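You operate a simulated robot arm through the tools that you are given. There is no shell and no other tool.

The job below is to be done with a simulated robot arm. You get a single attempt, and the scene is never put back.

## Task
Plug in the call bulb, set the buzzer to low, squeeze the bulb once, then clear the call.
Fine: green plug in the green socket; the buzzer is set before the squeeze.

It is judged by the outcome, as a careful person would: the job done as asked, and still so three seconds after it is handed in. It fails if anything else is knocked over, pushed out of place, dropped, spilled or broken.

## Robot
A 7-joint arm with a two-finger parallel gripper, fixed in place. Base frame: the origin is on the floor under the middle of its stand, x ahead of it, y to its left, z up; the work surface is at about z = 0.85. Readings come in m, degrees, newtons and seconds.
With the tool pointing down near the work surface it reaches from about 0.24 to 0.64 m from the base axis. Its first joint turns from -166.0 to 166.0 degrees. Payload 1.57 kg.
The TCP is the grasp point between the finger pads, 0.03 m short of the fingertips. In the tool frame z runs along the fingers and y along their closing line. Largest opening 0.08 m; finger width 0.017, thickness 0.012; the body of the gripper, 0.04 by 0.082 m, starts 0.08 m behind the TCP.
Orientation is told as [roll, pitch, yaw] about the base's x, y, z axes, in that order, counted from this pose: with the fingers straight down and closing along the base's y, the tool's x points along the base's -x, its y along +y and its z along -z.

## Interface
- The arm moves only by the tool drive_tool. Its argument "plan" is a list of rows, each a list of 3 entries, a list of its own where there are three numbers: the gripper command, from -1 (fully open) to 1 (shut), values between in proportion, then the shift along the base's x, y, z in m, then the turn, a rotation vector about the base's x, y, z in rad. In form: [[hand, [dx, dy, dz], [ax, ay, az]], ...]. A call has 1 to 20 rows; each row is the pose to reach, as a shift and turn from the pose commanded when the call began. Each row takes 0.2 s and may step no farther than 0.05 m and 8.6 degrees from the row before; otherwise, or with a gripper value out of range, the whole call is refused. A pose out of reach is approached as far as the arm can. The call stops where the force on the tool passes 40 N (or 10 N more than at its start, if that is more) or the arm is blocked; 0.2 s more then pass. The fingers move at their own pace (about 0.072 m/s each) and stop on an object; they squeeze with about 20 N. The grip force told is the motor's: it shows also when the fingers shut on nothing. Time passes only in rows, and 0.2 s behind the last, so rows that repeat a pose let the fingers close. The reply holds the time, the measured pose of the TCP, the force on the tool along the base axes, the opening and the grip force, in the units named above and with some noise, with the torque about the TCP (base axes, N m) and any sound that the robot's microphone picked up.
- Cameras (640 x 400 px; columns grow to the right, rows downward): "scene" is fixed at [0.3976, 0.4997, 1.4546]; the picture's right is [-0.97, -0.26, 0.00], its down [-0.12, 0.45, -0.89] and it looks along [0.23, -0.86, -0.46] (base axes); focal length 301 px, centre (320, 200). "wrist" rides on the gripper at [0.072, -0.007, -0.122] in the tool frame; the picture's right is [0.09, 1.00, 0.00], its down [-0.84, 0.08, -0.54] and it looks along [-0.54, 0.05, 0.84] (tool axes); focal length 238 px, centre (320, 200). There is no depth. A picture from a camera that has moved, and an enlarged one, comes with that camera's place and axes in the base frame and with its lens.
- get_image(camera): a new picture of that camera. No time passes.
- move_column(by): slides the trunk up (or, below 0, down) by that many m; the arm rides with it, the base frame stays. It gives what a move gives, with no picture.
- enlarge(camera, box): a new picture of the part [left, top, right, bottom] of that camera's present view, enlarged. No time passes.
- sign_off(): hands the job in; it is judged then, once.

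Places have to be worked out from the pictures, the camera data and where the tool is seen. Open the gripper and draw the arm clear of the work before you hand the job in, unless the task says otherwise.

The tools are called after ">>>" as name(argument=value, ...) on one line, values as JSON. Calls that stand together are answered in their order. drive_tool: Moves the arm, as the interface text tells. Its arguments: {"type":"object","properties":{"plan":{"type":"array","items":{"type":"array"}}},"required":["plan"]} The other tools are called the same way: move_column (by) moves the trunk up or down; get_image (camera) takes a picture; enlarge (camera, box) takes an enlarged picture of a part of a camera's view; sign_off () hands the job in.

At the start:

```text
clock: 0.0
ee_pos: [0.3924, -0.3016, 1.2861]
tcp_rot: [0.0, 0.0, 0.1]
force: [0.7, -0.2, -0.6]
torque: [-0.01, -0.01, 0.02]
gripper_width: 0.0801
grip_force: 0.0
trunk travel left (down, up): [-0.65, 0.34]
```

scene: 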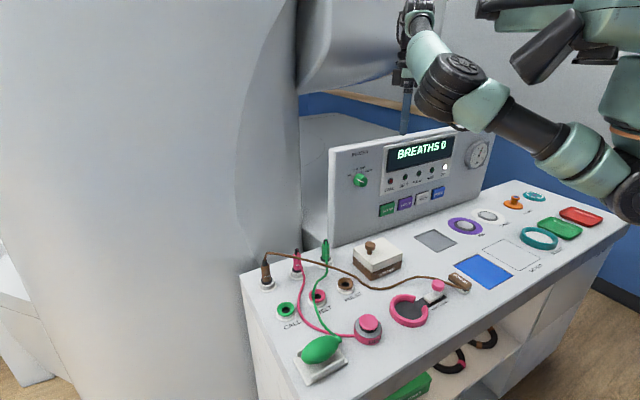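
wrist: 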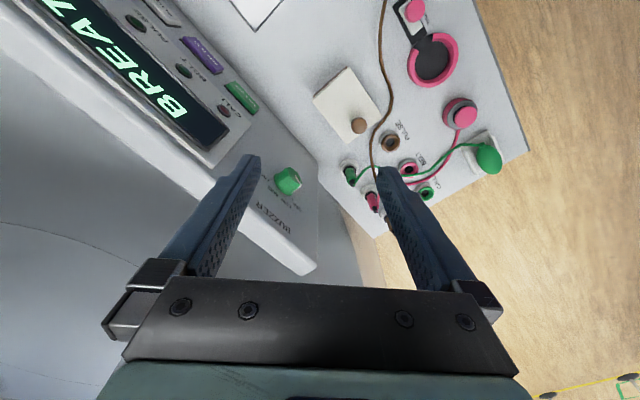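

The first pictures show a panel with a green buzzer knob, green/pink/brown plugs and sockets, and a green bulb. I take enlarged views to make out details.

>>> enlarge(camera="scene", box=[240, 220, 400, 320])

>>> enlarge(camera="scene", box=[320, 120, 512, 240])

>>> enlarge(camera="scene", box=[260, 280, 452, 400])

>>> enlarge(camera="wrist", box=[300, 80, 540, 230])

>>> enlarge(camera="wrist", box=[200, 130, 360, 230])

```text
4.00 times, centred on (320, 270) of scene
camera zoom: at [0.3976, 0.4997, 1.4546], right [-0.97, -0.26, 0.0], down [-0.12, 0.45, -0.89], along [0.23, -0.86, -0.46], focal length 1204 px, centre (320, -80)
```

zoom: 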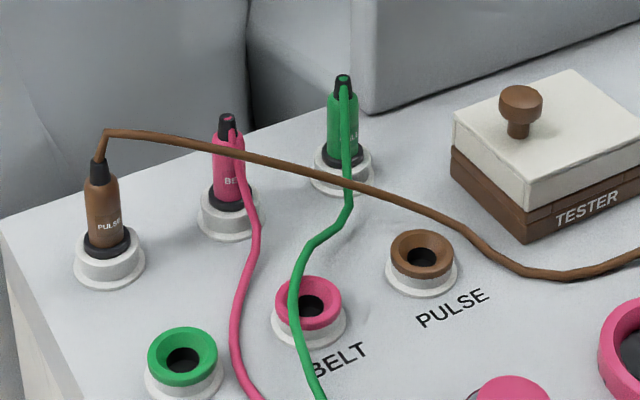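

```text
3.33 times, centred on (416, 180) of scene
camera zoom: at [0.3976, 0.4997, 1.4546], right [-0.97, -0.26, 0.0], down [-0.12, 0.45, -0.89], along [0.23, -0.86, -0.46], focal length 1004 px, centre (0, 267)
```

zoom: 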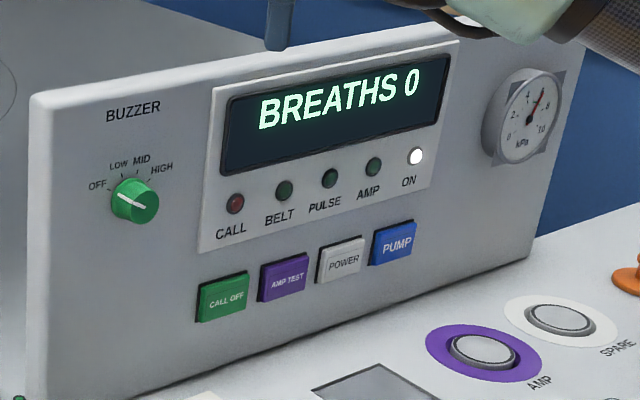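

```text
3.33 times, centred on (356, 340) of scene
camera zoom: at [0.3976, 0.4997, 1.4546], right [-0.97, -0.26, 0.0], down [-0.12, 0.45, -0.89], along [0.23, -0.86, -0.46], focal length 1004 px, centre (200, -267)
```

zoom: 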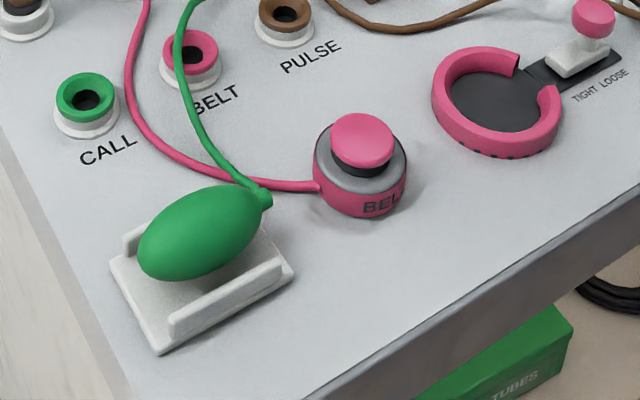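

```text
2.67 times, centred on (420, 155) of wrist
camera zoom: at [0.3194, -0.3094, 1.4065], right [-0.09, 1.0, 0.0], down [0.84, 0.08, 0.54], along [0.54, 0.05, -0.84], focal length 636 px, centre (53, 320)
```

zoom: 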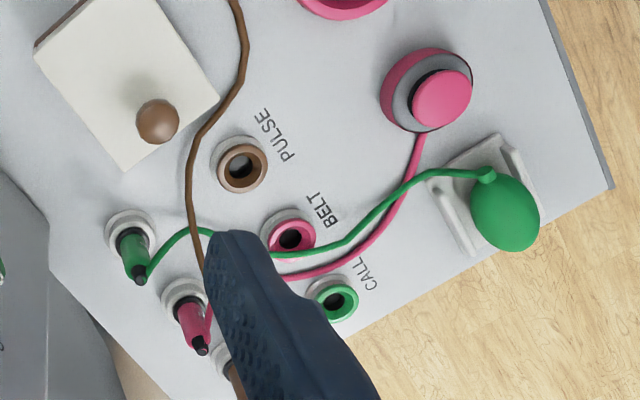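

```text
4.00 times, centred on (280, 180) of wrist
camera zoom: at [0.3194, -0.3094, 1.4065], right [-0.09, 1.0, 0.0], down [0.84, 0.08, 0.54], along [0.54, 0.05, -0.84], focal length 953 px, centre (480, 280)
```

zoom: 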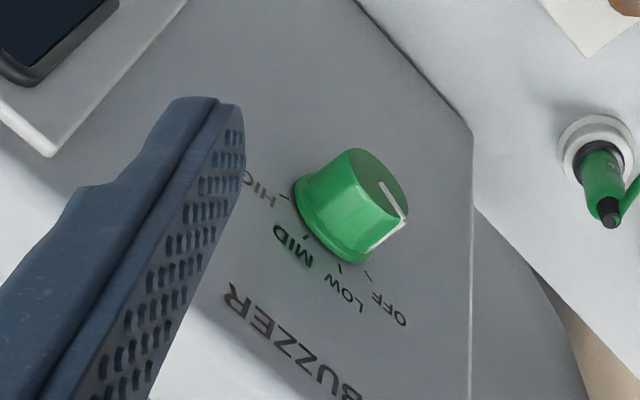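

I estimate the green socket near (0.615, 0.00), the parked green plug near (0.567, -0.212), the knob near (0.495, -0.33, 1.09) and the bulb near (0.504, 0.103, 0.892), with the panel facing the base at about 45°. I enlarge more to check the knob pointer, the cords and the bulb cradle.

>>> enlarge(camera="scene", box=[335, 158, 399, 198])

>>> enlarge(camera="scene", box=[296, 232, 360, 272])

>>> enlarge(camera="scene", box=[280, 325, 376, 385])

>>> enlarge(camera="wrist", box=[320, 140, 416, 200])

>>> enlarge(camera="wrist", box=[440, 100, 536, 160])

```text
10.00 times, centred on (367, 178) of scene
camera zoom: at [0.3976, 0.4997, 1.4546], right [-0.97, -0.26, 0.0], down [-0.12, 0.45, -0.89], along [0.23, -0.86, -0.46], focal length 3011 px, centre (-150, 420)
```

zoom: 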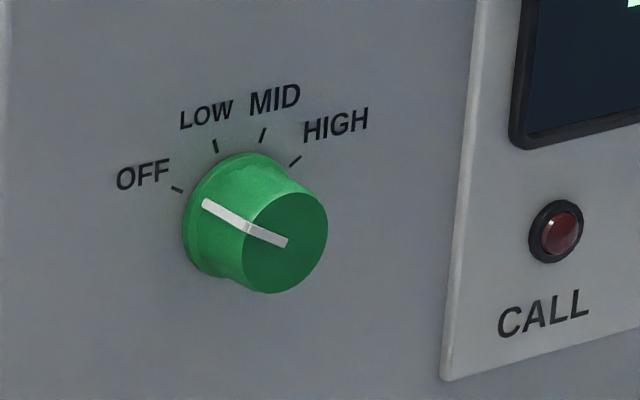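

```text
10.00 times, centred on (328, 252) of scene
camera zoom: at [0.3976, 0.4997, 1.4546], right [-0.97, -0.26, 0.0], down [-0.12, 0.45, -0.89], along [0.23, -0.86, -0.46], focal length 3011 px, centre (240, -320)
```

zoom: 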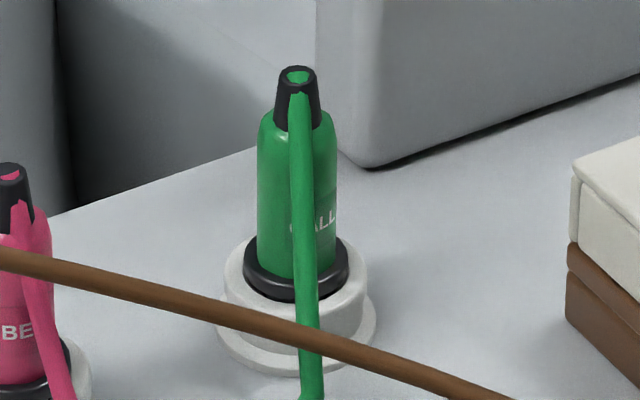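

```text
6.67 times, centred on (328, 355) of scene
camera zoom: at [0.3976, 0.4997, 1.4546], right [-0.97, -0.26, 0.0], down [-0.12, 0.45, -0.89], along [0.23, -0.86, -0.46], focal length 2007 px, centre (267, -833)
```

zoom: 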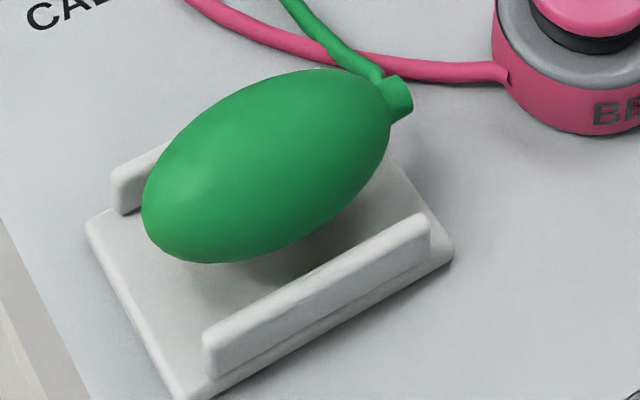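

```text
6.67 times, centred on (368, 170) of wrist
camera zoom: at [0.3194, -0.3094, 1.4065], right [-0.09, 1.0, 0.0], down [0.84, 0.08, 0.54], along [0.54, 0.05, -0.84], focal length 1589 px, centre (0, 400)
```

zoom: 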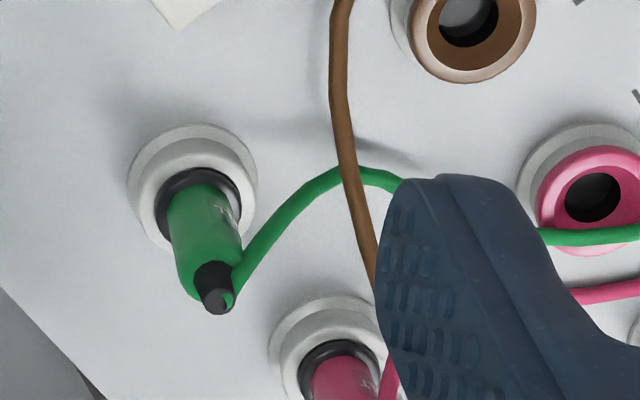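

```text
6.67 times, centred on (488, 130) of wrist
camera zoom: at [0.3194, -0.3094, 1.4065], right [-0.09, 1.0, 0.0], down [0.84, 0.08, 0.54], along [0.54, 0.05, -0.84], focal length 1589 px, centre (-800, 667)
```

zoom: 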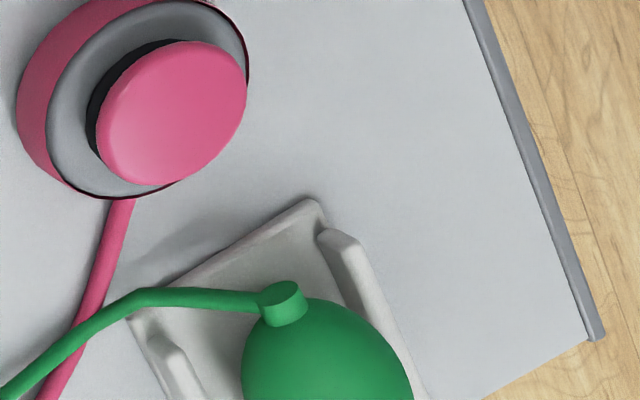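

The pointer is at OFF (about -60°) and LOW is at about -20°, so the knob needs roughly a 40° clockwise turn. First I go above the green plug at height, turning the hand so the fingers close along base x (the cord leaves the plug toward +y).

>>> drive_tool(plan=[[-0.25, [0.016, 0.008, 0], [0, 0, -0.1428]], [-0.25, [0.032, 0.016, 0], [0, 0, -0.2856]], [-0.25, [0.048, 0.024, 0], [0, 0, -0.4284]], [-0.25, [0.064, 0.033, 0], [0, 0, -0.5712]], [-0.25, [0.079, 0.041, 0], [0, 0, -0.714]], [-0.25, [0.095, 0.049, 0], [0, 0, -0.8568]], [-0.25, [0.111, 0.057, 0], [0, 0, -0.9996]], [-0.25, [0.127, 0.065, 0], [0, 0, -1.1424]], [-0.25, [0.143, 0.073, 0], [0, 0, -1.2852]], [-0.25, [0.159, 0.082, 0], [0, 0, -1.428]], [-0.25, [0.1746, 0.0896, 0], [0, 0, -1.5708]], [-0.25, [0.1746, 0.0896, -0.04], [0, 0, -1.5708]], [-0.25, [0.1746, 0.0896, -0.08], [0, 0, -1.5708]], [-0.25, [0.1746, 0.0896, -0.12], [0, 0, -1.5708]], [-0.25, [0.1746, 0.0896, -0.16], [0, 0, -1.5708]]])

```text
clock: 3.2
ee_pos: [0.3528, -0.2346, 1.2174]
tcp_rot: [0.0, 0.0, -89.9]
force: [0.0, -0.1, 1.1]
torque: [-0.01, -0.01, -0.01]
gripper_width: 0.0501
grip_force: 0.0
out of reach, approached as far as the arm can: row 7, 8, 9, 10, 11, 12, 13, 14, 15
trunk travel left (down, up): [-0.65, 0.34]
```

The arm could not reach that radius at this height; reach grows lower relative to the trunk. I raise the trunk 0.2 m so that I can descend on the plug with a better arm posture.

>>> move_column(by=0.2)

>>> get_image(camera="scene")

```text
clock: 5.4
ee_pos: [0.3513, -0.2344, 1.4176]
tcp_rot: [0.0, 0.0, -89.9]
force: [0.1, 0.9, 0.6]
torque: [-0.04, 0.01, 0.0]
gripper_width: 0.0499
grip_force: 0.0
trunk travel left (down, up): [-0.85, 0.14]
```

```text
taken
```

scene: 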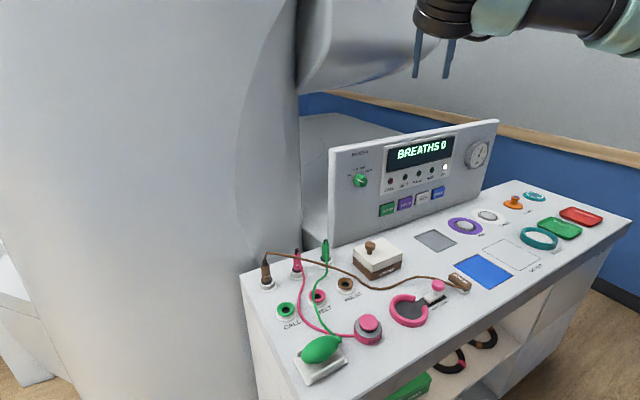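

The hand is now at (0.351, -0.234, 1.418), clear of everything. I make a small move down to confirm that shifts count from the present pose.

>>> drive_tool(plan=[[-0.25, [0, 0, -0.04], [0, 0, 0]], [-0.25, [0, 0, -0.08], [0, 0, 0]], [-0.25, [0, 0, -0.12], [0, 0, 0]]])

```text
clock: 6.2
ee_pos: [0.351, -0.2324, 1.3275]
tcp_rot: [0.1, 0.0, -89.8]
force: [0.8, 0.3, -0.3]
torque: [-0.06, 0.0, 0.01]
gripper_width: 0.0502
grip_force: 0.0
out of reach, approached as far as the arm can: row 3
trunk travel left (down, up): [-0.85, 0.14]
```

The yaw of -90° seems to push a wrist joint to its limit. I turn back to about -45° (fingers closing along the table's row direction) while staying high.

>>> drive_tool(plan=[[-0.25, [0, 0, 0], [0, 0, 0.13]], [-0.25, [0, 0, 0], [0, 0, 0.26]], [-0.25, [0, 0, 0], [0, 0, 0.39]], [-0.25, [0, 0, 0], [0, 0, 0.52]], [-0.25, [0, 0, 0], [0, 0, 0.65]], [-0.25, [0, 0, 0], [0, 0, 0.78]], [-0.25, [0.02, 0.0, -0.03], [0, 0, 0.78]], [-0.25, [0.04, 0, -0.06], [0, 0, 0.78]]])

```text
clock: 8.0
ee_pos: [0.3903, -0.231, 1.2637]
tcp_rot: [0.1, 0.0, -45.2]
force: [-0.5, -0.1, -0.6]
torque: [-0.02, 0.02, 0.02]
gripper_width: 0.0499
grip_force: 0.2
trunk travel left (down, up): [-0.85, 0.14]
```

That works: no reach trouble now. I move out over the green plug at a safe height, keeping above the panel top until left of its edge.

>>> drive_tool(plan=[[-0.25, [0.0, 0.03, 0], [0, 0, 0]], [-0.25, [0.03, 0.045, 0], [0, 0, 0]], [-0.25, [0.06, 0.05, 0], [0, 0, 0]], [-0.25, [0.09, 0.045, 0], [0, 0, 0]], [-0.25, [0.12, 0.035, -0.01], [0, 0, 0]], [-0.25, [0.15, 0.025, -0.03], [0, 0, 0]], [-0.25, [0.1767, 0.019, -0.06], [0, 0, 0]], [-0.25, [0.1767, 0.019, -0.09], [0, 0, 0]]])

>>> get_image(camera="wrist")

>>> get_image(camera="scene")

```text
clock: 9.8
ee_pos: [0.5653, -0.2129, 1.1851]
tcp_rot: [0.1, 0.0, -45.2]
force: [-1.4, -0.1, 0.7]
torque: [0.0, 0.04, -0.03]
gripper_width: 0.0499
grip_force: 0.1
out of reach, approached as far as the arm can: row 8
trunk travel left (down, up): [-0.85, 0.14]
```

```text
taken
camera wrist: at [0.5086, -0.1688, 1.3072], right [0.64, 0.77, 0.0], down [0.64, -0.54, 0.54], along [0.42, -0.35, -0.84], focal length 238 px, centre (320, 200)
```

wrist: 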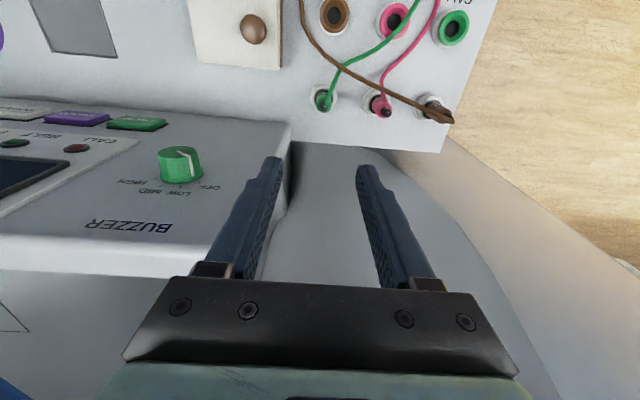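

```text
taken
```

scene: 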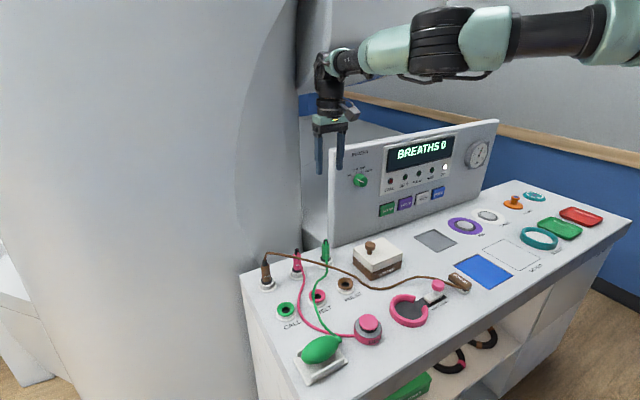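

The arm is almost at full stretch here (TCP at z 1.185); the wrist sits well below the shoulder, so lowering the trunk is the way down. I enlarge the wrist view to refine the plug's and socket's positions.

>>> enlarge(camera="wrist", box=[288, 60, 384, 120])

>>> enlarge(camera="wrist", box=[380, 0, 476, 60])

>>> enlarge(camera="wrist", box=[60, 110, 300, 260])

>>> enlarge(camera="scene", box=[260, 40, 420, 140])

```text
6.67 times, centred on (336, 90) of wrist
camera zoom: at [0.5086, -0.1688, 1.3072], right [0.64, 0.77, 0.0], down [0.64, -0.54, 0.54], along [0.42, -0.35, -0.84], focal length 1589 px, centre (213, 933)
```

zoom: 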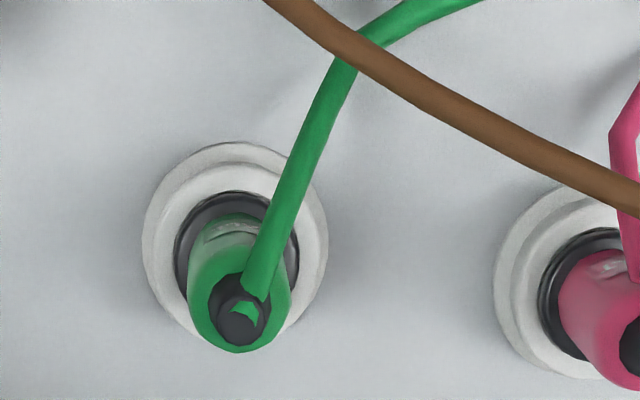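

```text
6.67 times, centred on (428, 30) of wrist
camera zoom: at [0.5086, -0.1688, 1.3072], right [0.64, 0.77, 0.0], down [0.64, -0.54, 0.54], along [0.42, -0.35, -0.84], focal length 1589 px, centre (-400, 1333)
```

zoom: 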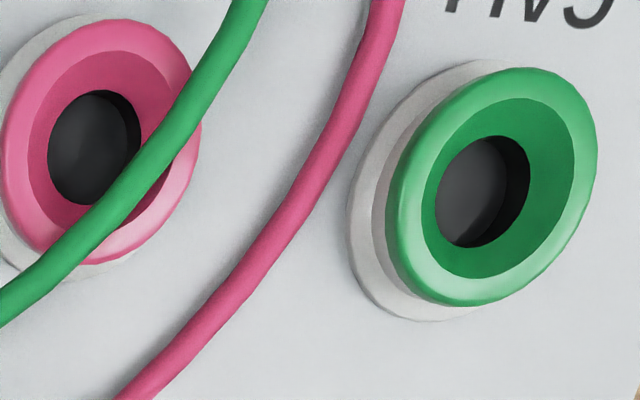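

```text
2.67 times, centred on (180, 185) of wrist
camera zoom: at [0.5086, -0.1688, 1.3072], right [0.64, 0.77, 0.0], down [0.64, -0.54, 0.54], along [0.42, -0.35, -0.84], focal length 636 px, centre (693, 240)
```

zoom: 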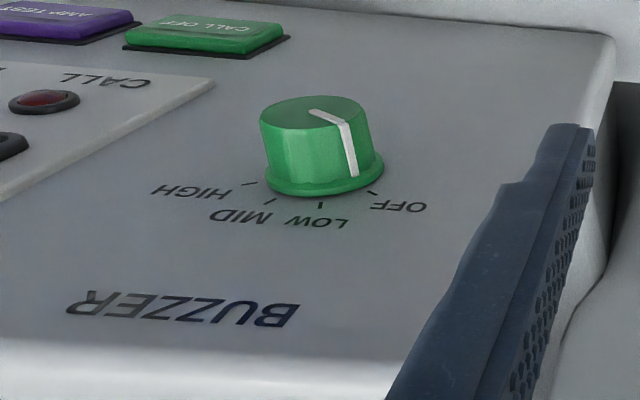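

```text
4.00 times, centred on (340, 90) of scene
camera zoom: at [0.3976, 0.4997, 1.4546], right [-0.97, -0.26, 0.0], down [-0.12, 0.45, -0.89], along [0.23, -0.86, -0.46], focal length 1204 px, centre (240, 640)
```

zoom: 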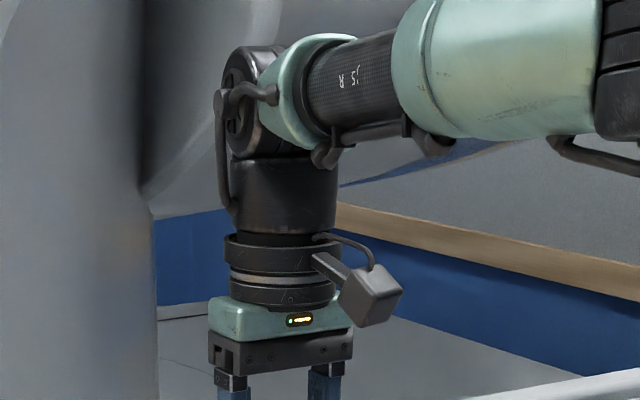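

From this view the plug is at about (0.5695, -0.212) and the socket at about (0.617, 0.000). I lower the trunk a little, then recover arm height and correct xy, so the final descent has a comfortable posture.

>>> move_column(by=-0.1)

>>> drive_tool(plan=[[-0.25, [0.001, 0, 0.03], [0, 0, 0]], [-0.25, [0.002, 0, 0.06], [0, 0, 0]], [-0.25, [0.003, 0, 0.09], [0, 0, 0]], [-0.25, [0.003, 0, 0.11], [0, 0, 0]]])

```text
clock: 11.1
ee_pos: [0.5666, -0.2146, 1.086]
tcp_rot: [0.0, -0.1, -45.1]
force: [0.4, -0.6, 0.3]
torque: [0.01, -0.03, -0.01]
gripper_width: 0.0501
grip_force: 0.1
trunk travel left (down, up): [-0.75, 0.24]
```

```text
clock: 12.1
ee_pos: [0.5649, -0.2145, 1.1965]
tcp_rot: [0.1, -0.2, -45.2]
force: [-1.0, 0.0, -0.2]
torque: [-0.01, -0.01, -0.02]
gripper_width: 0.0501
grip_force: 0.0
out of reach, approached as far as the arm can: row 3
trunk travel left (down, up): [-0.75, 0.24]
```

Measured pose is (0.565, -0.2145, 1.197) with trunk lowered 0.1. I lower the trunk another 0.19, bringing the fingertips to about z 0.976, still above the plug's tip (~0.943).

>>> move_column(by=-0.19)

>>> get_image(camera="wrist")

>>> enlarge(camera="scene", box=[240, 170, 400, 270])

```text
clock: 14.2
ee_pos: [0.5669, -0.2144, 1.0056]
tcp_rot: [0.2, -0.1, -45.0]
force: [-1.0, 0.0, 0.4]
torque: [-0.01, 0.03, -0.02]
gripper_width: 0.05
grip_force: 0.1
trunk travel left (down, up): [-0.56, 0.43]
```

```text
taken
camera wrist: at [0.5101, -0.1696, 1.1269], right [0.64, 0.77, 0.0], down [0.64, -0.54, 0.54], along [0.42, -0.35, -0.84], focal length 238 px, centre (320, 200)
```

wrist: 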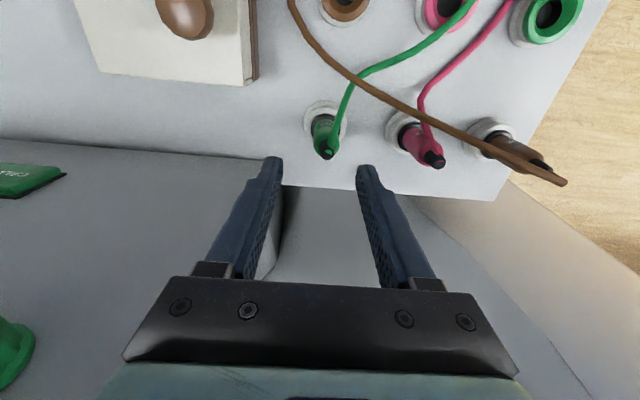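

```text
4.00 times, centred on (320, 220) of scene
camera zoom: at [0.3976, 0.4997, 1.4546], right [-0.97, -0.26, 0.0], down [-0.12, 0.45, -0.89], along [0.23, -0.86, -0.46], focal length 1204 px, centre (320, 120)
```

zoom: 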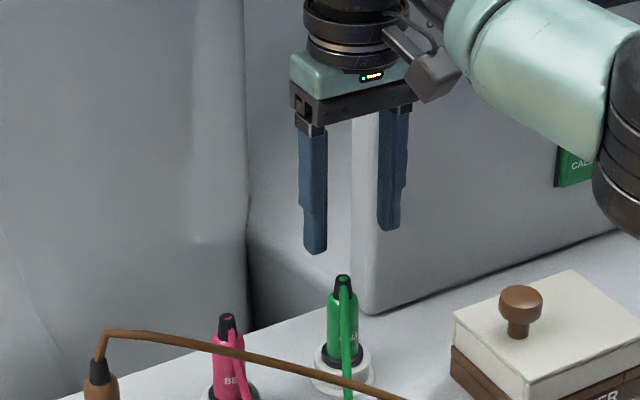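

Fingers straddle the plug (plug tip computed at (0.5685, -0.212)). I shift 2 mm, descend to TCP z ≈ 0.915 and close.

>>> drive_tool(plan=[[-0.25, [0.002, 0.002, 0], [0, 0, 0]], [-0.25, [0.002, 0.002, -0.025], [0, 0, 0]], [-0.25, [0.002, 0.002, -0.05], [0, 0, 0]], [-0.25, [0.002, 0.002, -0.07], [0, 0, 0]], [-0.25, [0.002, 0.002, -0.09], [0, 0, 0]], [-0.25, [0.002, 0.002, -0.09], [0, 0, 0]]])

>>> get_image(camera="wrist")

>>> enlarge(camera="scene", box=[272, 200, 368, 260])

```text
clock: 15.6
ee_pos: [0.5669, -0.2152, 0.9152]
tcp_rot: [0.0, -0.1, -45.0]
force: [0.5, -0.5, -0.4]
torque: [-0.04, 0.01, 0.01]
gripper_width: 0.0501
grip_force: 0.0
out of reach, approached as far as the arm can: row 1, 2
trunk travel left (down, up): [-0.56, 0.43]
```

```text
taken
camera wrist: at [0.5101, -0.1682, 1.0364], right [0.64, 0.77, 0.0], down [0.64, -0.54, 0.54], along [0.42, -0.35, -0.84], focal length 238 px, centre (320, 200)
```

wrist: 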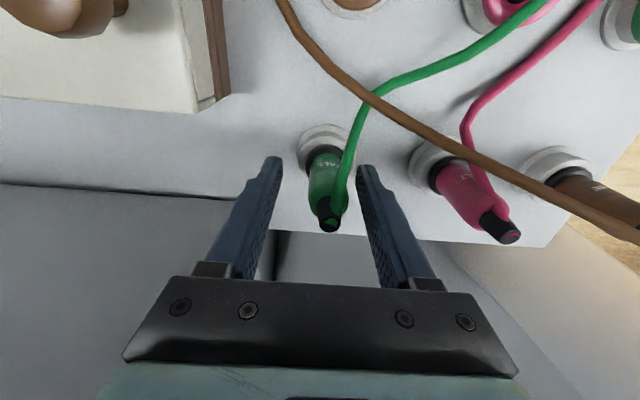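

```text
6.67 times, centred on (320, 230) of scene
camera zoom: at [0.3976, 0.4997, 1.4546], right [-0.97, -0.26, 0.0], down [-0.12, 0.45, -0.89], along [0.23, -0.86, -0.46], focal length 2007 px, centre (320, 0)
```

zoom: 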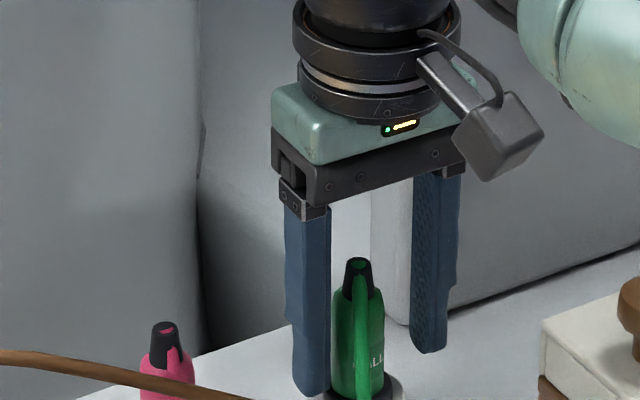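

Fingers are at the right depth; the plug sits about 4 mm toward +w of the finger centre. I centre by (+0.003, +0.003) and close on the plug.

>>> drive_tool(plan=[[-0.25, [0.003, 0.003, 0], [0, 0, 0]], [-0.25, [0.003, 0.003, 0], [0, 0, 0]], [0.3, [0.003, 0.003, 0], [0, 0, 0]], [0.6, [0.003, 0.003, 0], [0, 0, 0]], [1, [0.003, 0.003, 0], [0, 0, 0]], [1, [0.003, 0.003, 0], [0, 0, 0]], [1, [0.003, 0.003, 0], [0, 0, 0]]])

>>> get_image(camera="wrist")

```text
clock: 17.2
ee_pos: [0.5698, -0.2118, 0.9142]
tcp_rot: [0.3, -0.1, -44.9]
force: [9.2, 9.1, -0.2]
torque: [0.55, -0.51, 0.05]
gripper_width: 0.0231
grip_force: 19.7
out of reach, approached as far as the arm can: row 1, 2, 3, 4, 5, 6, 7
trunk travel left (down, up): [-0.56, 0.43]
```

```text
taken
camera wrist: at [0.5117, -0.1664, 1.0365], right [0.64, 0.77, 0.0], down [0.65, -0.54, 0.54], along [0.42, -0.34, -0.84], focal length 238 px, centre (320, 200)
```

wrist: 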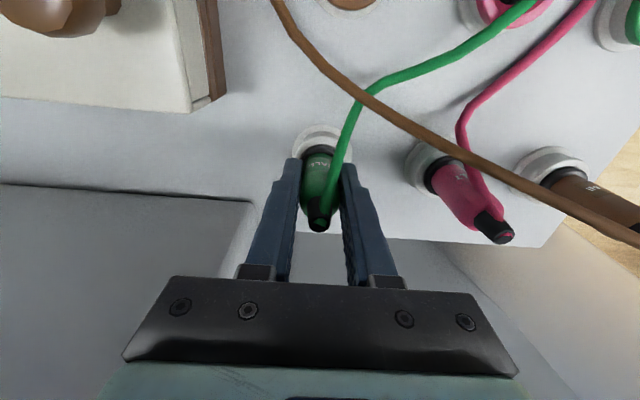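

The plug is gripped (opening 0.0231, 19.7 N). The reach flags match a wrist-yaw limit on the negative side, so I will turn yaw positive for the socket; first I lift straight up with the trunk.

>>> move_column(by=0.1)

>>> get_image(camera="wrist")

>>> get_image(camera="scene")

```text
clock: 18.5
ee_pos: [0.5675, -0.2137, 1.0142]
tcp_rot: [0.1, -0.1, -45.0]
force: [0.0, 0.2, -0.8]
torque: [-0.01, -0.02, 0.0]
gripper_width: 0.0231
grip_force: 20.1
trunk travel left (down, up): [-0.66, 0.33]
```

```text
taken
camera wrist: at [0.5102, -0.1683, 1.1366], right [0.64, 0.77, 0.0], down [0.64, -0.54, 0.54], along [0.42, -0.35, -0.84], focal length 238 px, centre (320, 200)
```

wrist: 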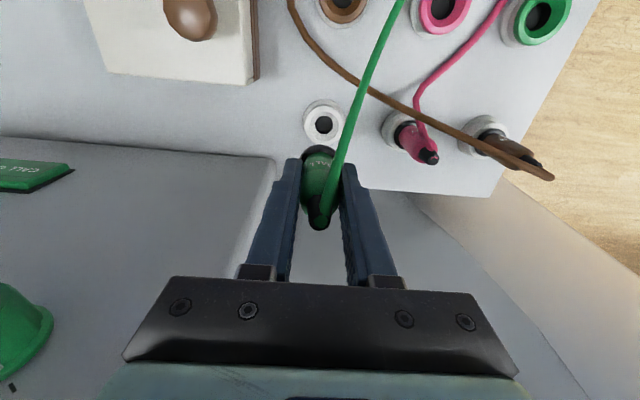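

```text
taken
```

scene: 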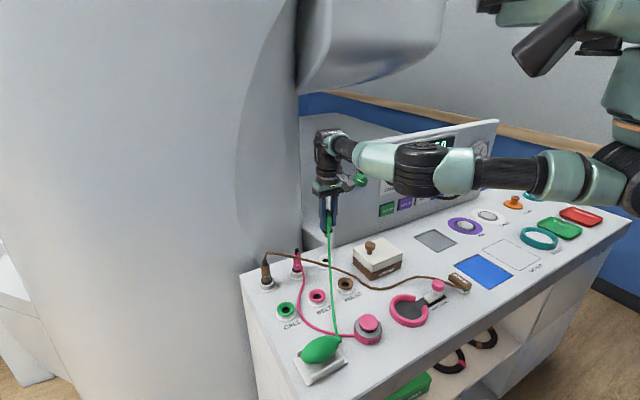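

The plug is free with no side force, and the bulb has not moved. I carry it toward the green socket, going around the pink plug, turning yaw to about 0° on the way.

>>> drive_tool(plan=[[1, [0, 0.02, 0.01], [0, 0, 0.1]], [1, [-0.005, 0.045, 0.02], [0, 0, 0.2]], [1, [-0.01, 0.07, 0.03], [0, 0, 0.3]], [1, [-0.01, 0.095, 0.04], [0, 0, 0.4]], [1, [-0.01, 0.12, 0.045], [0, 0, 0.5]], [1, [0, 0.145, 0.045], [0, 0, 0.6]], [1, [0.01, 0.17, 0.045], [0, 0, 0.7]], [1, [0.02, 0.19, 0.045], [0, 0, 0.785]], [1, [0.03, 0.205, 0.045], [0, 0, 0.785]], [1, [0.04, 0.2137, 0.045], [0, 0, 0.785]], [1, [0.0475, 0.2137, 0.045], [0, 0, 0.785]], [1, [0.0475, 0.2137, 0.045], [0, 0, 0.785]]])

>>> get_image(camera="wrist")

>>> get_image(camera="scene")

```text
clock: 21.1
ee_pos: [0.6155, -0.0001, 1.058]
tcp_rot: [0.2, -0.1, 0.0]
force: [-0.9, -0.8, -0.4]
torque: [-0.02, -0.02, 0.01]
gripper_width: 0.023
grip_force: 20.1
trunk travel left (down, up): [-0.66, 0.33]
```

```text
taken
camera wrist: at [0.5412, -0.0071, 1.1798], right [-0.09, 1.0, 0.0], down [0.84, 0.08, 0.54], along [0.54, 0.05, -0.84], focal length 238 px, centre (320, 200)
```

wrist: 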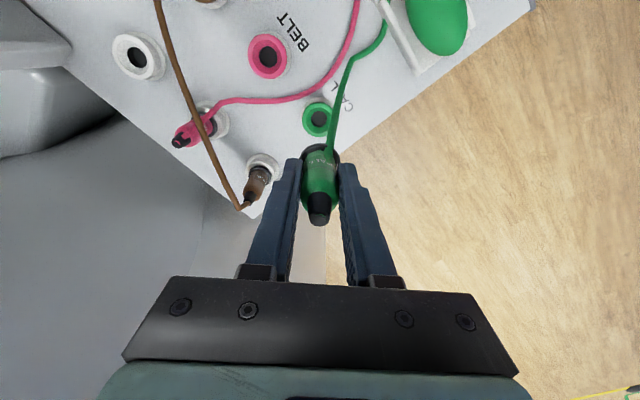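

```text
taken
```

scene: 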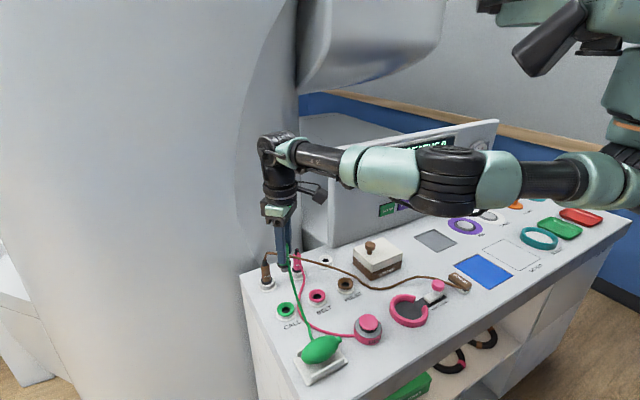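

No reach flags now; the plug hovers near the socket. I enlarge to measure the socket centre and the plug's lower end.

>>> enlarge(camera="wrist", box=[272, 90, 368, 150])

>>> enlarge(camera="scene", box=[240, 190, 336, 250])

>>> enlarge(camera="scene", box=[250, 240, 346, 300])

>>> enlarge(camera="scene", box=[262, 292, 310, 322])

```text
6.67 times, centred on (320, 120) of wrist
camera zoom: at [0.5412, -0.0071, 1.1798], right [-0.09, 1.0, 0.0], down [0.84, 0.08, 0.54], along [0.54, 0.05, -0.84], focal length 1589 px, centre (320, 733)
```

zoom: 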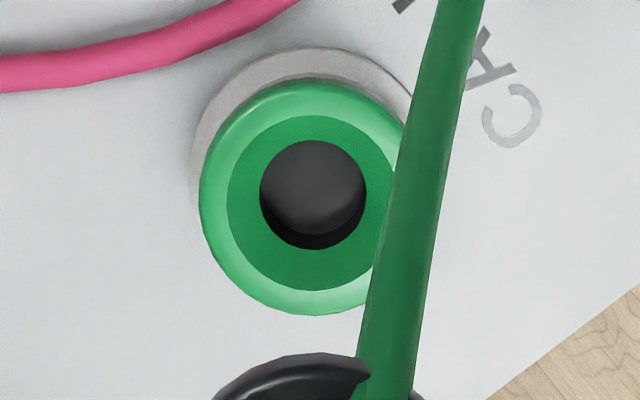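

```text
6.67 times, centred on (288, 220) of scene
camera zoom: at [0.3976, 0.4997, 1.4546], right [-0.97, -0.26, 0.0], down [-0.12, 0.45, -0.89], along [0.23, -0.86, -0.46], focal length 2007 px, centre (533, 67)
```

zoom: 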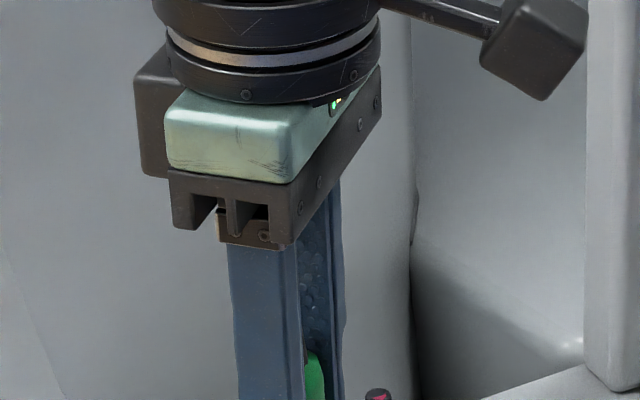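

```text
6.67 times, centred on (298, 270) of scene
camera zoom: at [0.3976, 0.4997, 1.4546], right [-0.97, -0.26, 0.0], down [-0.12, 0.45, -0.89], along [0.23, -0.86, -0.46], focal length 2007 px, centre (467, -267)
```

zoom: 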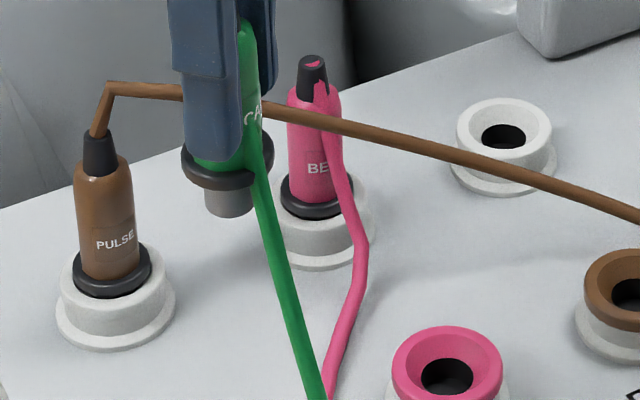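

```text
13.33 times, centred on (286, 307) of scene
camera zoom: at [0.3976, 0.4997, 1.4546], right [-0.97, -0.26, 0.0], down [-0.12, 0.45, -0.89], along [0.23, -0.86, -0.46], focal length 4015 px, centre (773, -1227)
```

zoom: 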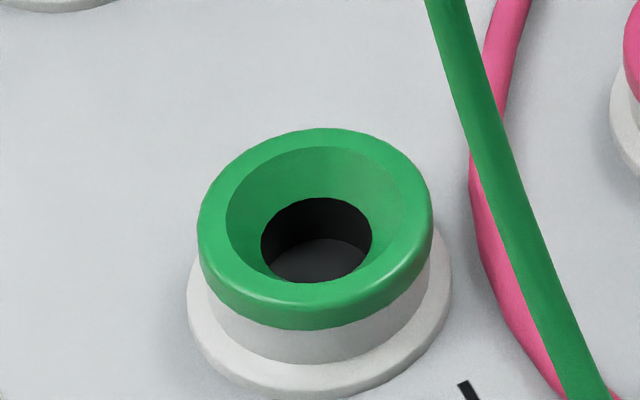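

I estimate the socket centre at about (0.619, -0.002), hole ~20 mm with a funnel, pin ~16 mm. I shift there and lower until the pin is just above the rim, then re-check from both cameras.

>>> drive_tool(plan=[[1, [0.0035, -0.002, -0.02], [0, 0, 0]], [1, [0.0035, -0.002, -0.05], [0, 0, 0]], [1, [0.0035, -0.002, -0.08], [0, 0, 0]], [1, [0.0035, -0.002, -0.1], [0, 0, 0]], [1, [0.0035, -0.002, -0.11], [0, 0, 0]], [1, [0.0035, -0.002, -0.11], [0, 0, 0]]])

>>> get_image(camera="wrist")

>>> enlarge(camera="scene", box=[238, 260, 334, 320])

```text
clock: 22.5
ee_pos: [0.6156, -0.0006, 0.9488]
tcp_rot: [0.0, -0.2, -0.2]
force: [-0.3, 0.1, -0.8]
torque: [-0.02, -0.02, -0.02]
gripper_width: 0.0228
grip_force: 19.4
trunk travel left (down, up): [-0.66, 0.33]
```

```text
taken
camera wrist: at [0.5427, -0.0084, 1.0714], right [-0.09, 1.0, 0.0], down [0.84, 0.07, 0.54], along [0.54, 0.05, -0.84], focal length 238 px, centre (320, 200)
```

wrist: 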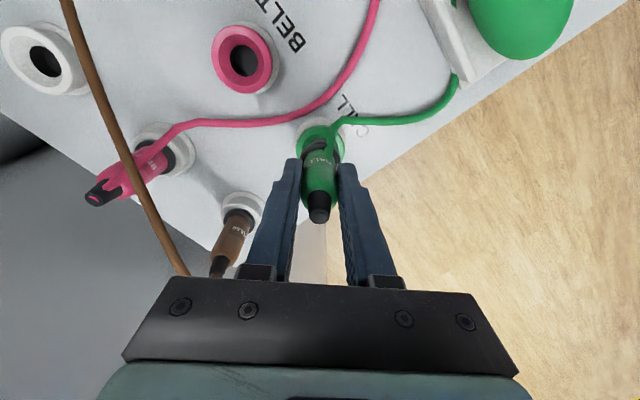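

```text
6.67 times, centred on (286, 290) of scene
camera zoom: at [0.3976, 0.4997, 1.4546], right [-0.97, -0.26, 0.0], down [-0.12, 0.45, -0.89], along [0.23, -0.86, -0.46], focal length 2007 px, centre (547, -400)
```

zoom: 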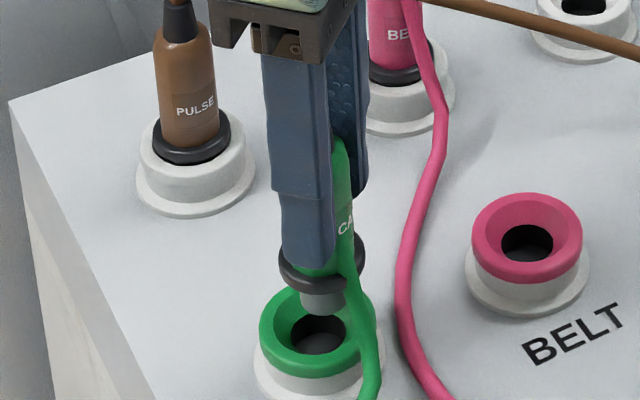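

The pin is just above the socket; in the scene view it needs about 2–3 mm more in +x. I enlarge the wrist view to check y.

>>> enlarge(camera="wrist", box=[272, 110, 368, 170])

>>> enlarge(camera="scene", box=[264, 292, 312, 322])

```text
6.67 times, centred on (320, 140) of wrist
camera zoom: at [0.5427, -0.0084, 1.0714], right [-0.09, 1.0, 0.0], down [0.84, 0.07, 0.54], along [0.54, 0.05, -0.84], focal length 1589 px, centre (320, 600)
```

zoom: 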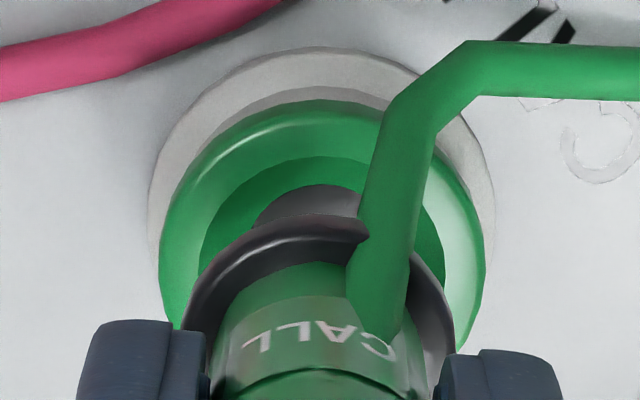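

```text
13.33 times, centred on (288, 307) of scene
camera zoom: at [0.3976, 0.4997, 1.4546], right [-0.97, -0.26, 0.0], down [-0.12, 0.45, -0.89], along [0.23, -0.86, -0.46], focal length 4015 px, centre (747, -1227)
```

zoom: 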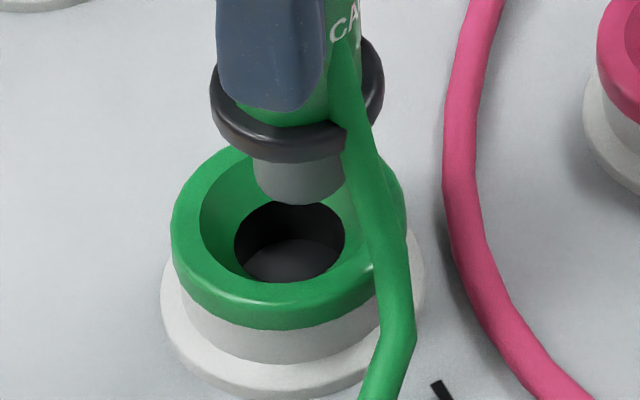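

Pin-to-hole offset: about 2.4 mm in +x and 0.7 mm in +y. I correct this and lower in small steps into the funnel.

>>> drive_tool(plan=[[1, [0.0024, 0.0007, 0], [0, 0, 0]], [1, [0.0024, 0.0007, 0], [0, 0, 0]], [1, [0.0024, 0.0007, -0.006], [0, 0, 0]], [1, [0.0024, 0.0007, -0.012], [0, 0, 0]], [1, [0.0024, 0.0007, -0.018], [0, 0, 0]], [1, [0.0024, 0.0007, -0.018], [0, 0, 0]]])

>>> enlarge(camera="scene", box=[264, 292, 312, 322])

>>> enlarge(camera="wrist", box=[272, 110, 368, 170])

```text
clock: 23.9
ee_pos: [0.6195, -0.0014, 0.9319]
tcp_rot: [0.1, 0.0, -0.1]
force: [-0.9, 0.3, -0.2]
torque: [0.01, -0.01, -0.01]
gripper_width: 0.0215
grip_force: 19.9
trunk travel left (down, up): [-0.66, 0.33]
```

```text
13.33 times, centred on (288, 307) of scene
camera zoom: at [0.3976, 0.4997, 1.4546], right [-0.97, -0.26, 0.0], down [-0.12, 0.45, -0.89], along [0.23, -0.86, -0.46], focal length 4015 px, centre (747, -1227)
```

zoom: 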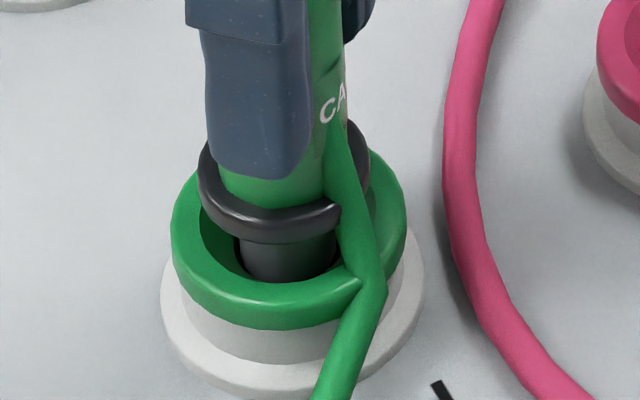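

```text
6.67 times, centred on (320, 140) of wrist
camera zoom: at [0.5461, -0.0084, 1.0533], right [-0.09, 1.0, 0.0], down [0.84, 0.08, 0.54], along [0.54, 0.05, -0.84], focal length 1589 px, centre (320, 600)
```

zoom: 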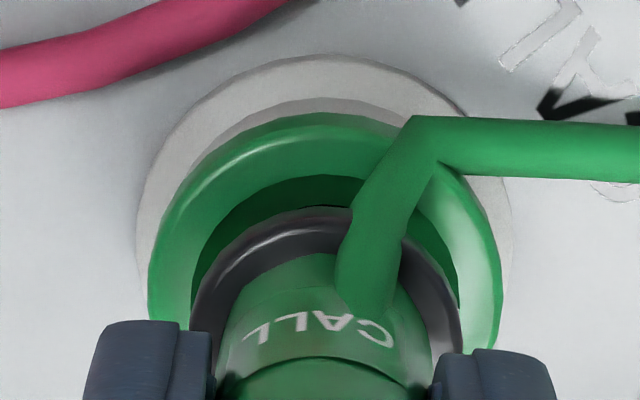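

The pin is entering the hole, centred in both views, with no contact force. I keep lowering until the collar seats.

>>> drive_tool(plan=[[1, [0, 0, -0.004], [0, 0, 0]], [1, [0, 0, -0.008], [0, 0, 0]], [1, [0, 0, -0.012], [0, 0, 0]], [1, [0, 0, -0.015], [0, 0, 0]], [1, [0, 0, -0.018], [0, 0, 0]], [1, [0, 0, -0.018], [0, 0, 0]]])

>>> enlarge(camera="scene", box=[264, 292, 312, 322])

>>> enlarge(camera="wrist", box=[272, 110, 368, 170])

```text
clock: 25.1
ee_pos: [0.6227, -0.0008, 0.923]
tcp_rot: [0.2, -0.6, 0.0]
force: [-12.7, 2.5, 22.4]
torque: [0.66, 0.37, -0.03]
gripper_width: 0.0219
grip_force: 20.4
trunk travel left (down, up): [-0.66, 0.33]
stopped in row 5: the force on the tool passed its limit at 43 N (the readings are from after the stop); the commanded pose is now the measured one
```

```text
13.33 times, centred on (288, 307) of scene
camera zoom: at [0.3976, 0.4997, 1.4546], right [-0.97, -0.26, 0.0], down [-0.12, 0.45, -0.89], along [0.23, -0.86, -0.46], focal length 4015 px, centre (747, -1227)
```

zoom: 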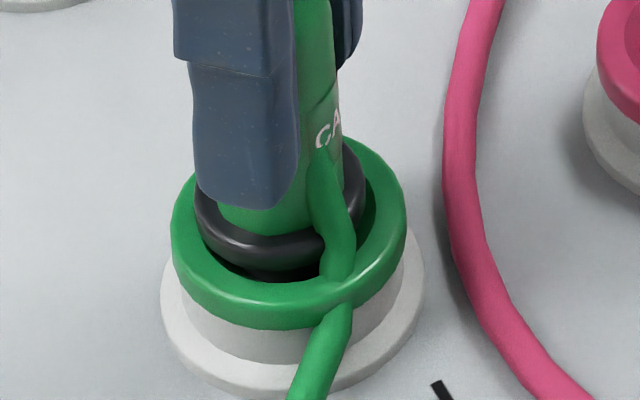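

```text
6.67 times, centred on (320, 140) of wrist
camera zoom: at [0.5478, -0.0083, 1.0446], right [-0.09, 1.0, 0.0], down [0.83, 0.08, 0.55], along [0.55, 0.05, -0.83], focal length 1589 px, centre (320, 600)
```

zoom: 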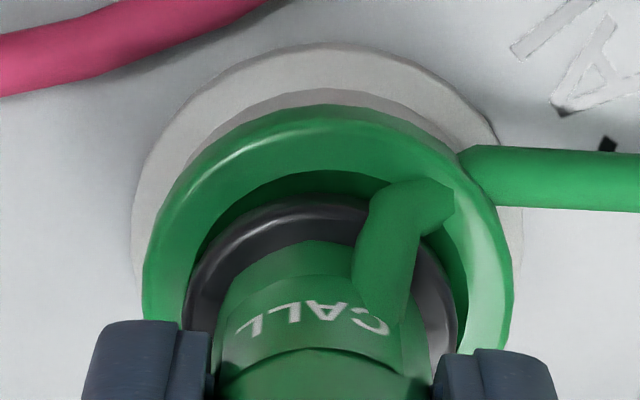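

The plug is pressed against the far (+x) side of the funnel: x reads 0.6227 and the tool feels -12.7 N in x. I raise 3 mm and shift back 3.5 mm in x.

>>> drive_tool(plan=[[1, [0, 0, 0.003], [0, 0, 0]], [1, [-0.002, 0, 0.003], [0, 0, 0]], [1, [-0.0035, 0, 0.003], [0, 0, 0]], [1, [-0.0035, 0, 0.003], [0, 0, 0]]])

>>> enlarge(camera="scene", box=[264, 292, 312, 322])

>>> enlarge(camera="wrist", box=[272, 110, 368, 170])

```text
clock: 26.1
ee_pos: [0.6197, -0.002, 0.9242]
tcp_rot: [0.0, -0.7, -0.1]
force: [3.4, 0.6, 18.3]
torque: [-0.59, -0.27, -0.02]
gripper_width: 0.0215
grip_force: 20.4
trunk travel left (down, up): [-0.66, 0.33]
```

```text
13.33 times, centred on (288, 307) of scene
camera zoom: at [0.3976, 0.4997, 1.4546], right [-0.97, -0.26, 0.0], down [-0.12, 0.45, -0.89], along [0.23, -0.86, -0.46], focal length 4015 px, centre (747, -1227)
```

zoom: 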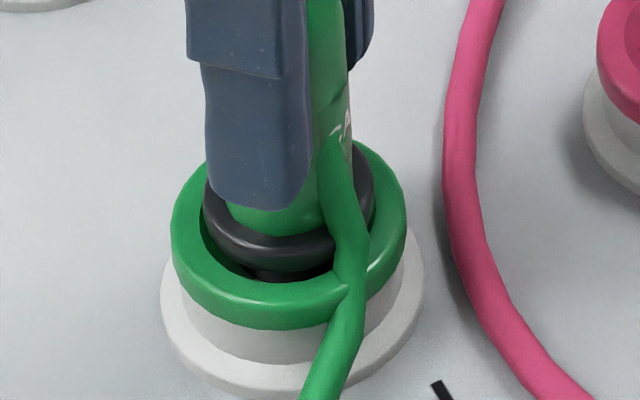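

```text
6.67 times, centred on (320, 140) of wrist
camera zoom: at [0.5452, -0.0085, 1.0443], right [-0.09, 1.0, 0.0], down [0.83, 0.08, 0.55], along [0.55, 0.05, -0.83], focal length 1589 px, centre (320, 600)
```

zoom: 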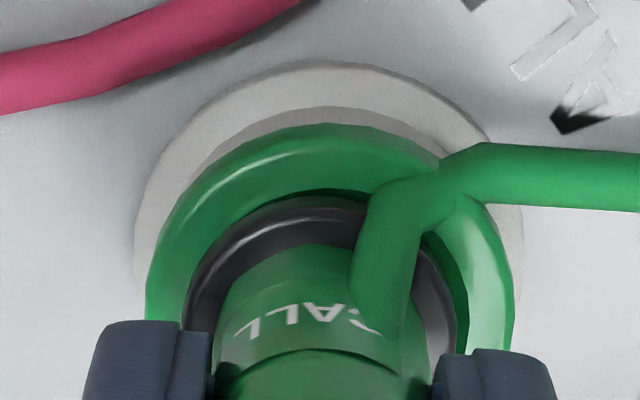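

The plug is now centred in x; it needs about 1 mm in +y, and there is 18 N upward. I relieve the load by rising 4 mm, recentre, then push down again to see where resistance begins.

>>> drive_tool(plan=[[1, [0, 0.0, 0.004], [0, 0, 0]], [1, [0, 0.0012, 0.004], [0, 0, 0]], [1, [0, 0.0012, 0.004], [0, 0, 0]]])

>>> enlarge(camera="scene", box=[264, 292, 312, 322])

>>> enlarge(camera="wrist", box=[272, 110, 368, 170])

```text
clock: 26.9
ee_pos: [0.6181, 0.0002, 0.9245]
tcp_rot: [0.1, -0.4, 0.0]
force: [-0.2, 0.3, -1.2]
torque: [0.0, 0.0, 0.02]
gripper_width: 0.0221
grip_force: 20.4
trunk travel left (down, up): [-0.66, 0.33]
```

```text
13.33 times, centred on (288, 307) of scene
camera zoom: at [0.3976, 0.4997, 1.4546], right [-0.97, -0.26, 0.0], down [-0.12, 0.45, -0.89], along [0.23, -0.86, -0.46], focal length 4015 px, centre (747, -1227)
```

zoom: 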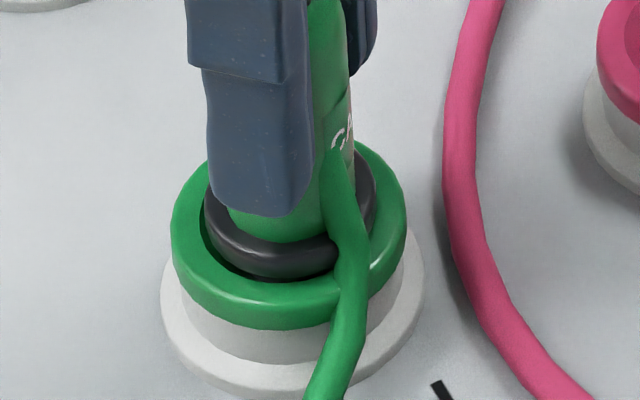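

```text
6.67 times, centred on (320, 140) of wrist
camera zoom: at [0.545, -0.0069, 1.0456], right [-0.09, 1.0, 0.0], down [0.83, 0.08, 0.55], along [0.54, 0.05, -0.84], focal length 1589 px, centre (320, 600)
```

zoom: 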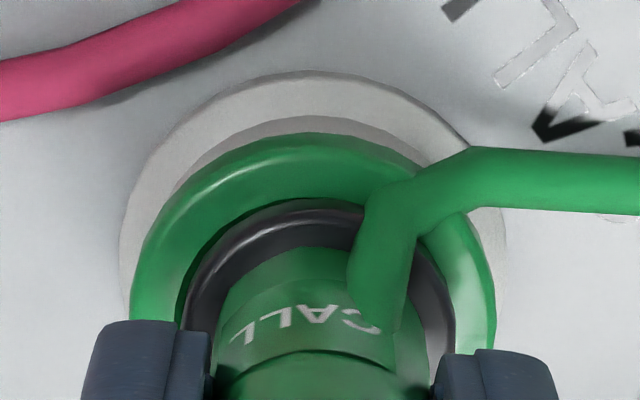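

Force is now zero and the plug sits deeper and centred. I push down again in small steps.

>>> drive_tool(plan=[[1, [0, 0, -0.002], [0, 0, 0]], [1, [0, 0, -0.004], [0, 0, 0]], [1, [0, 0, -0.006], [0, 0, 0]], [1, [0, 0, -0.006], [0, 0, 0]]])

>>> enlarge(camera="scene", box=[264, 292, 312, 322])

```text
clock: 27.9
ee_pos: [0.6199, 0.0005, 0.9234]
tcp_rot: [0.0, -0.9, 0.1]
force: [0.0, 1.4, 21.7]
torque: [0.09, -0.06, -0.03]
gripper_width: 0.0215
grip_force: 20.3
trunk travel left (down, up): [-0.66, 0.33]
```

```text
13.33 times, centred on (288, 307) of scene
camera zoom: at [0.3976, 0.4997, 1.4546], right [-0.97, -0.26, 0.0], down [-0.12, 0.45, -0.89], along [0.23, -0.86, -0.46], focal length 4015 px, centre (747, -1227)
```

zoom: 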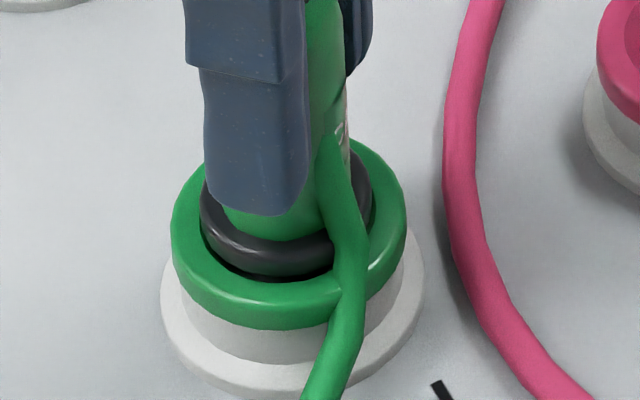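

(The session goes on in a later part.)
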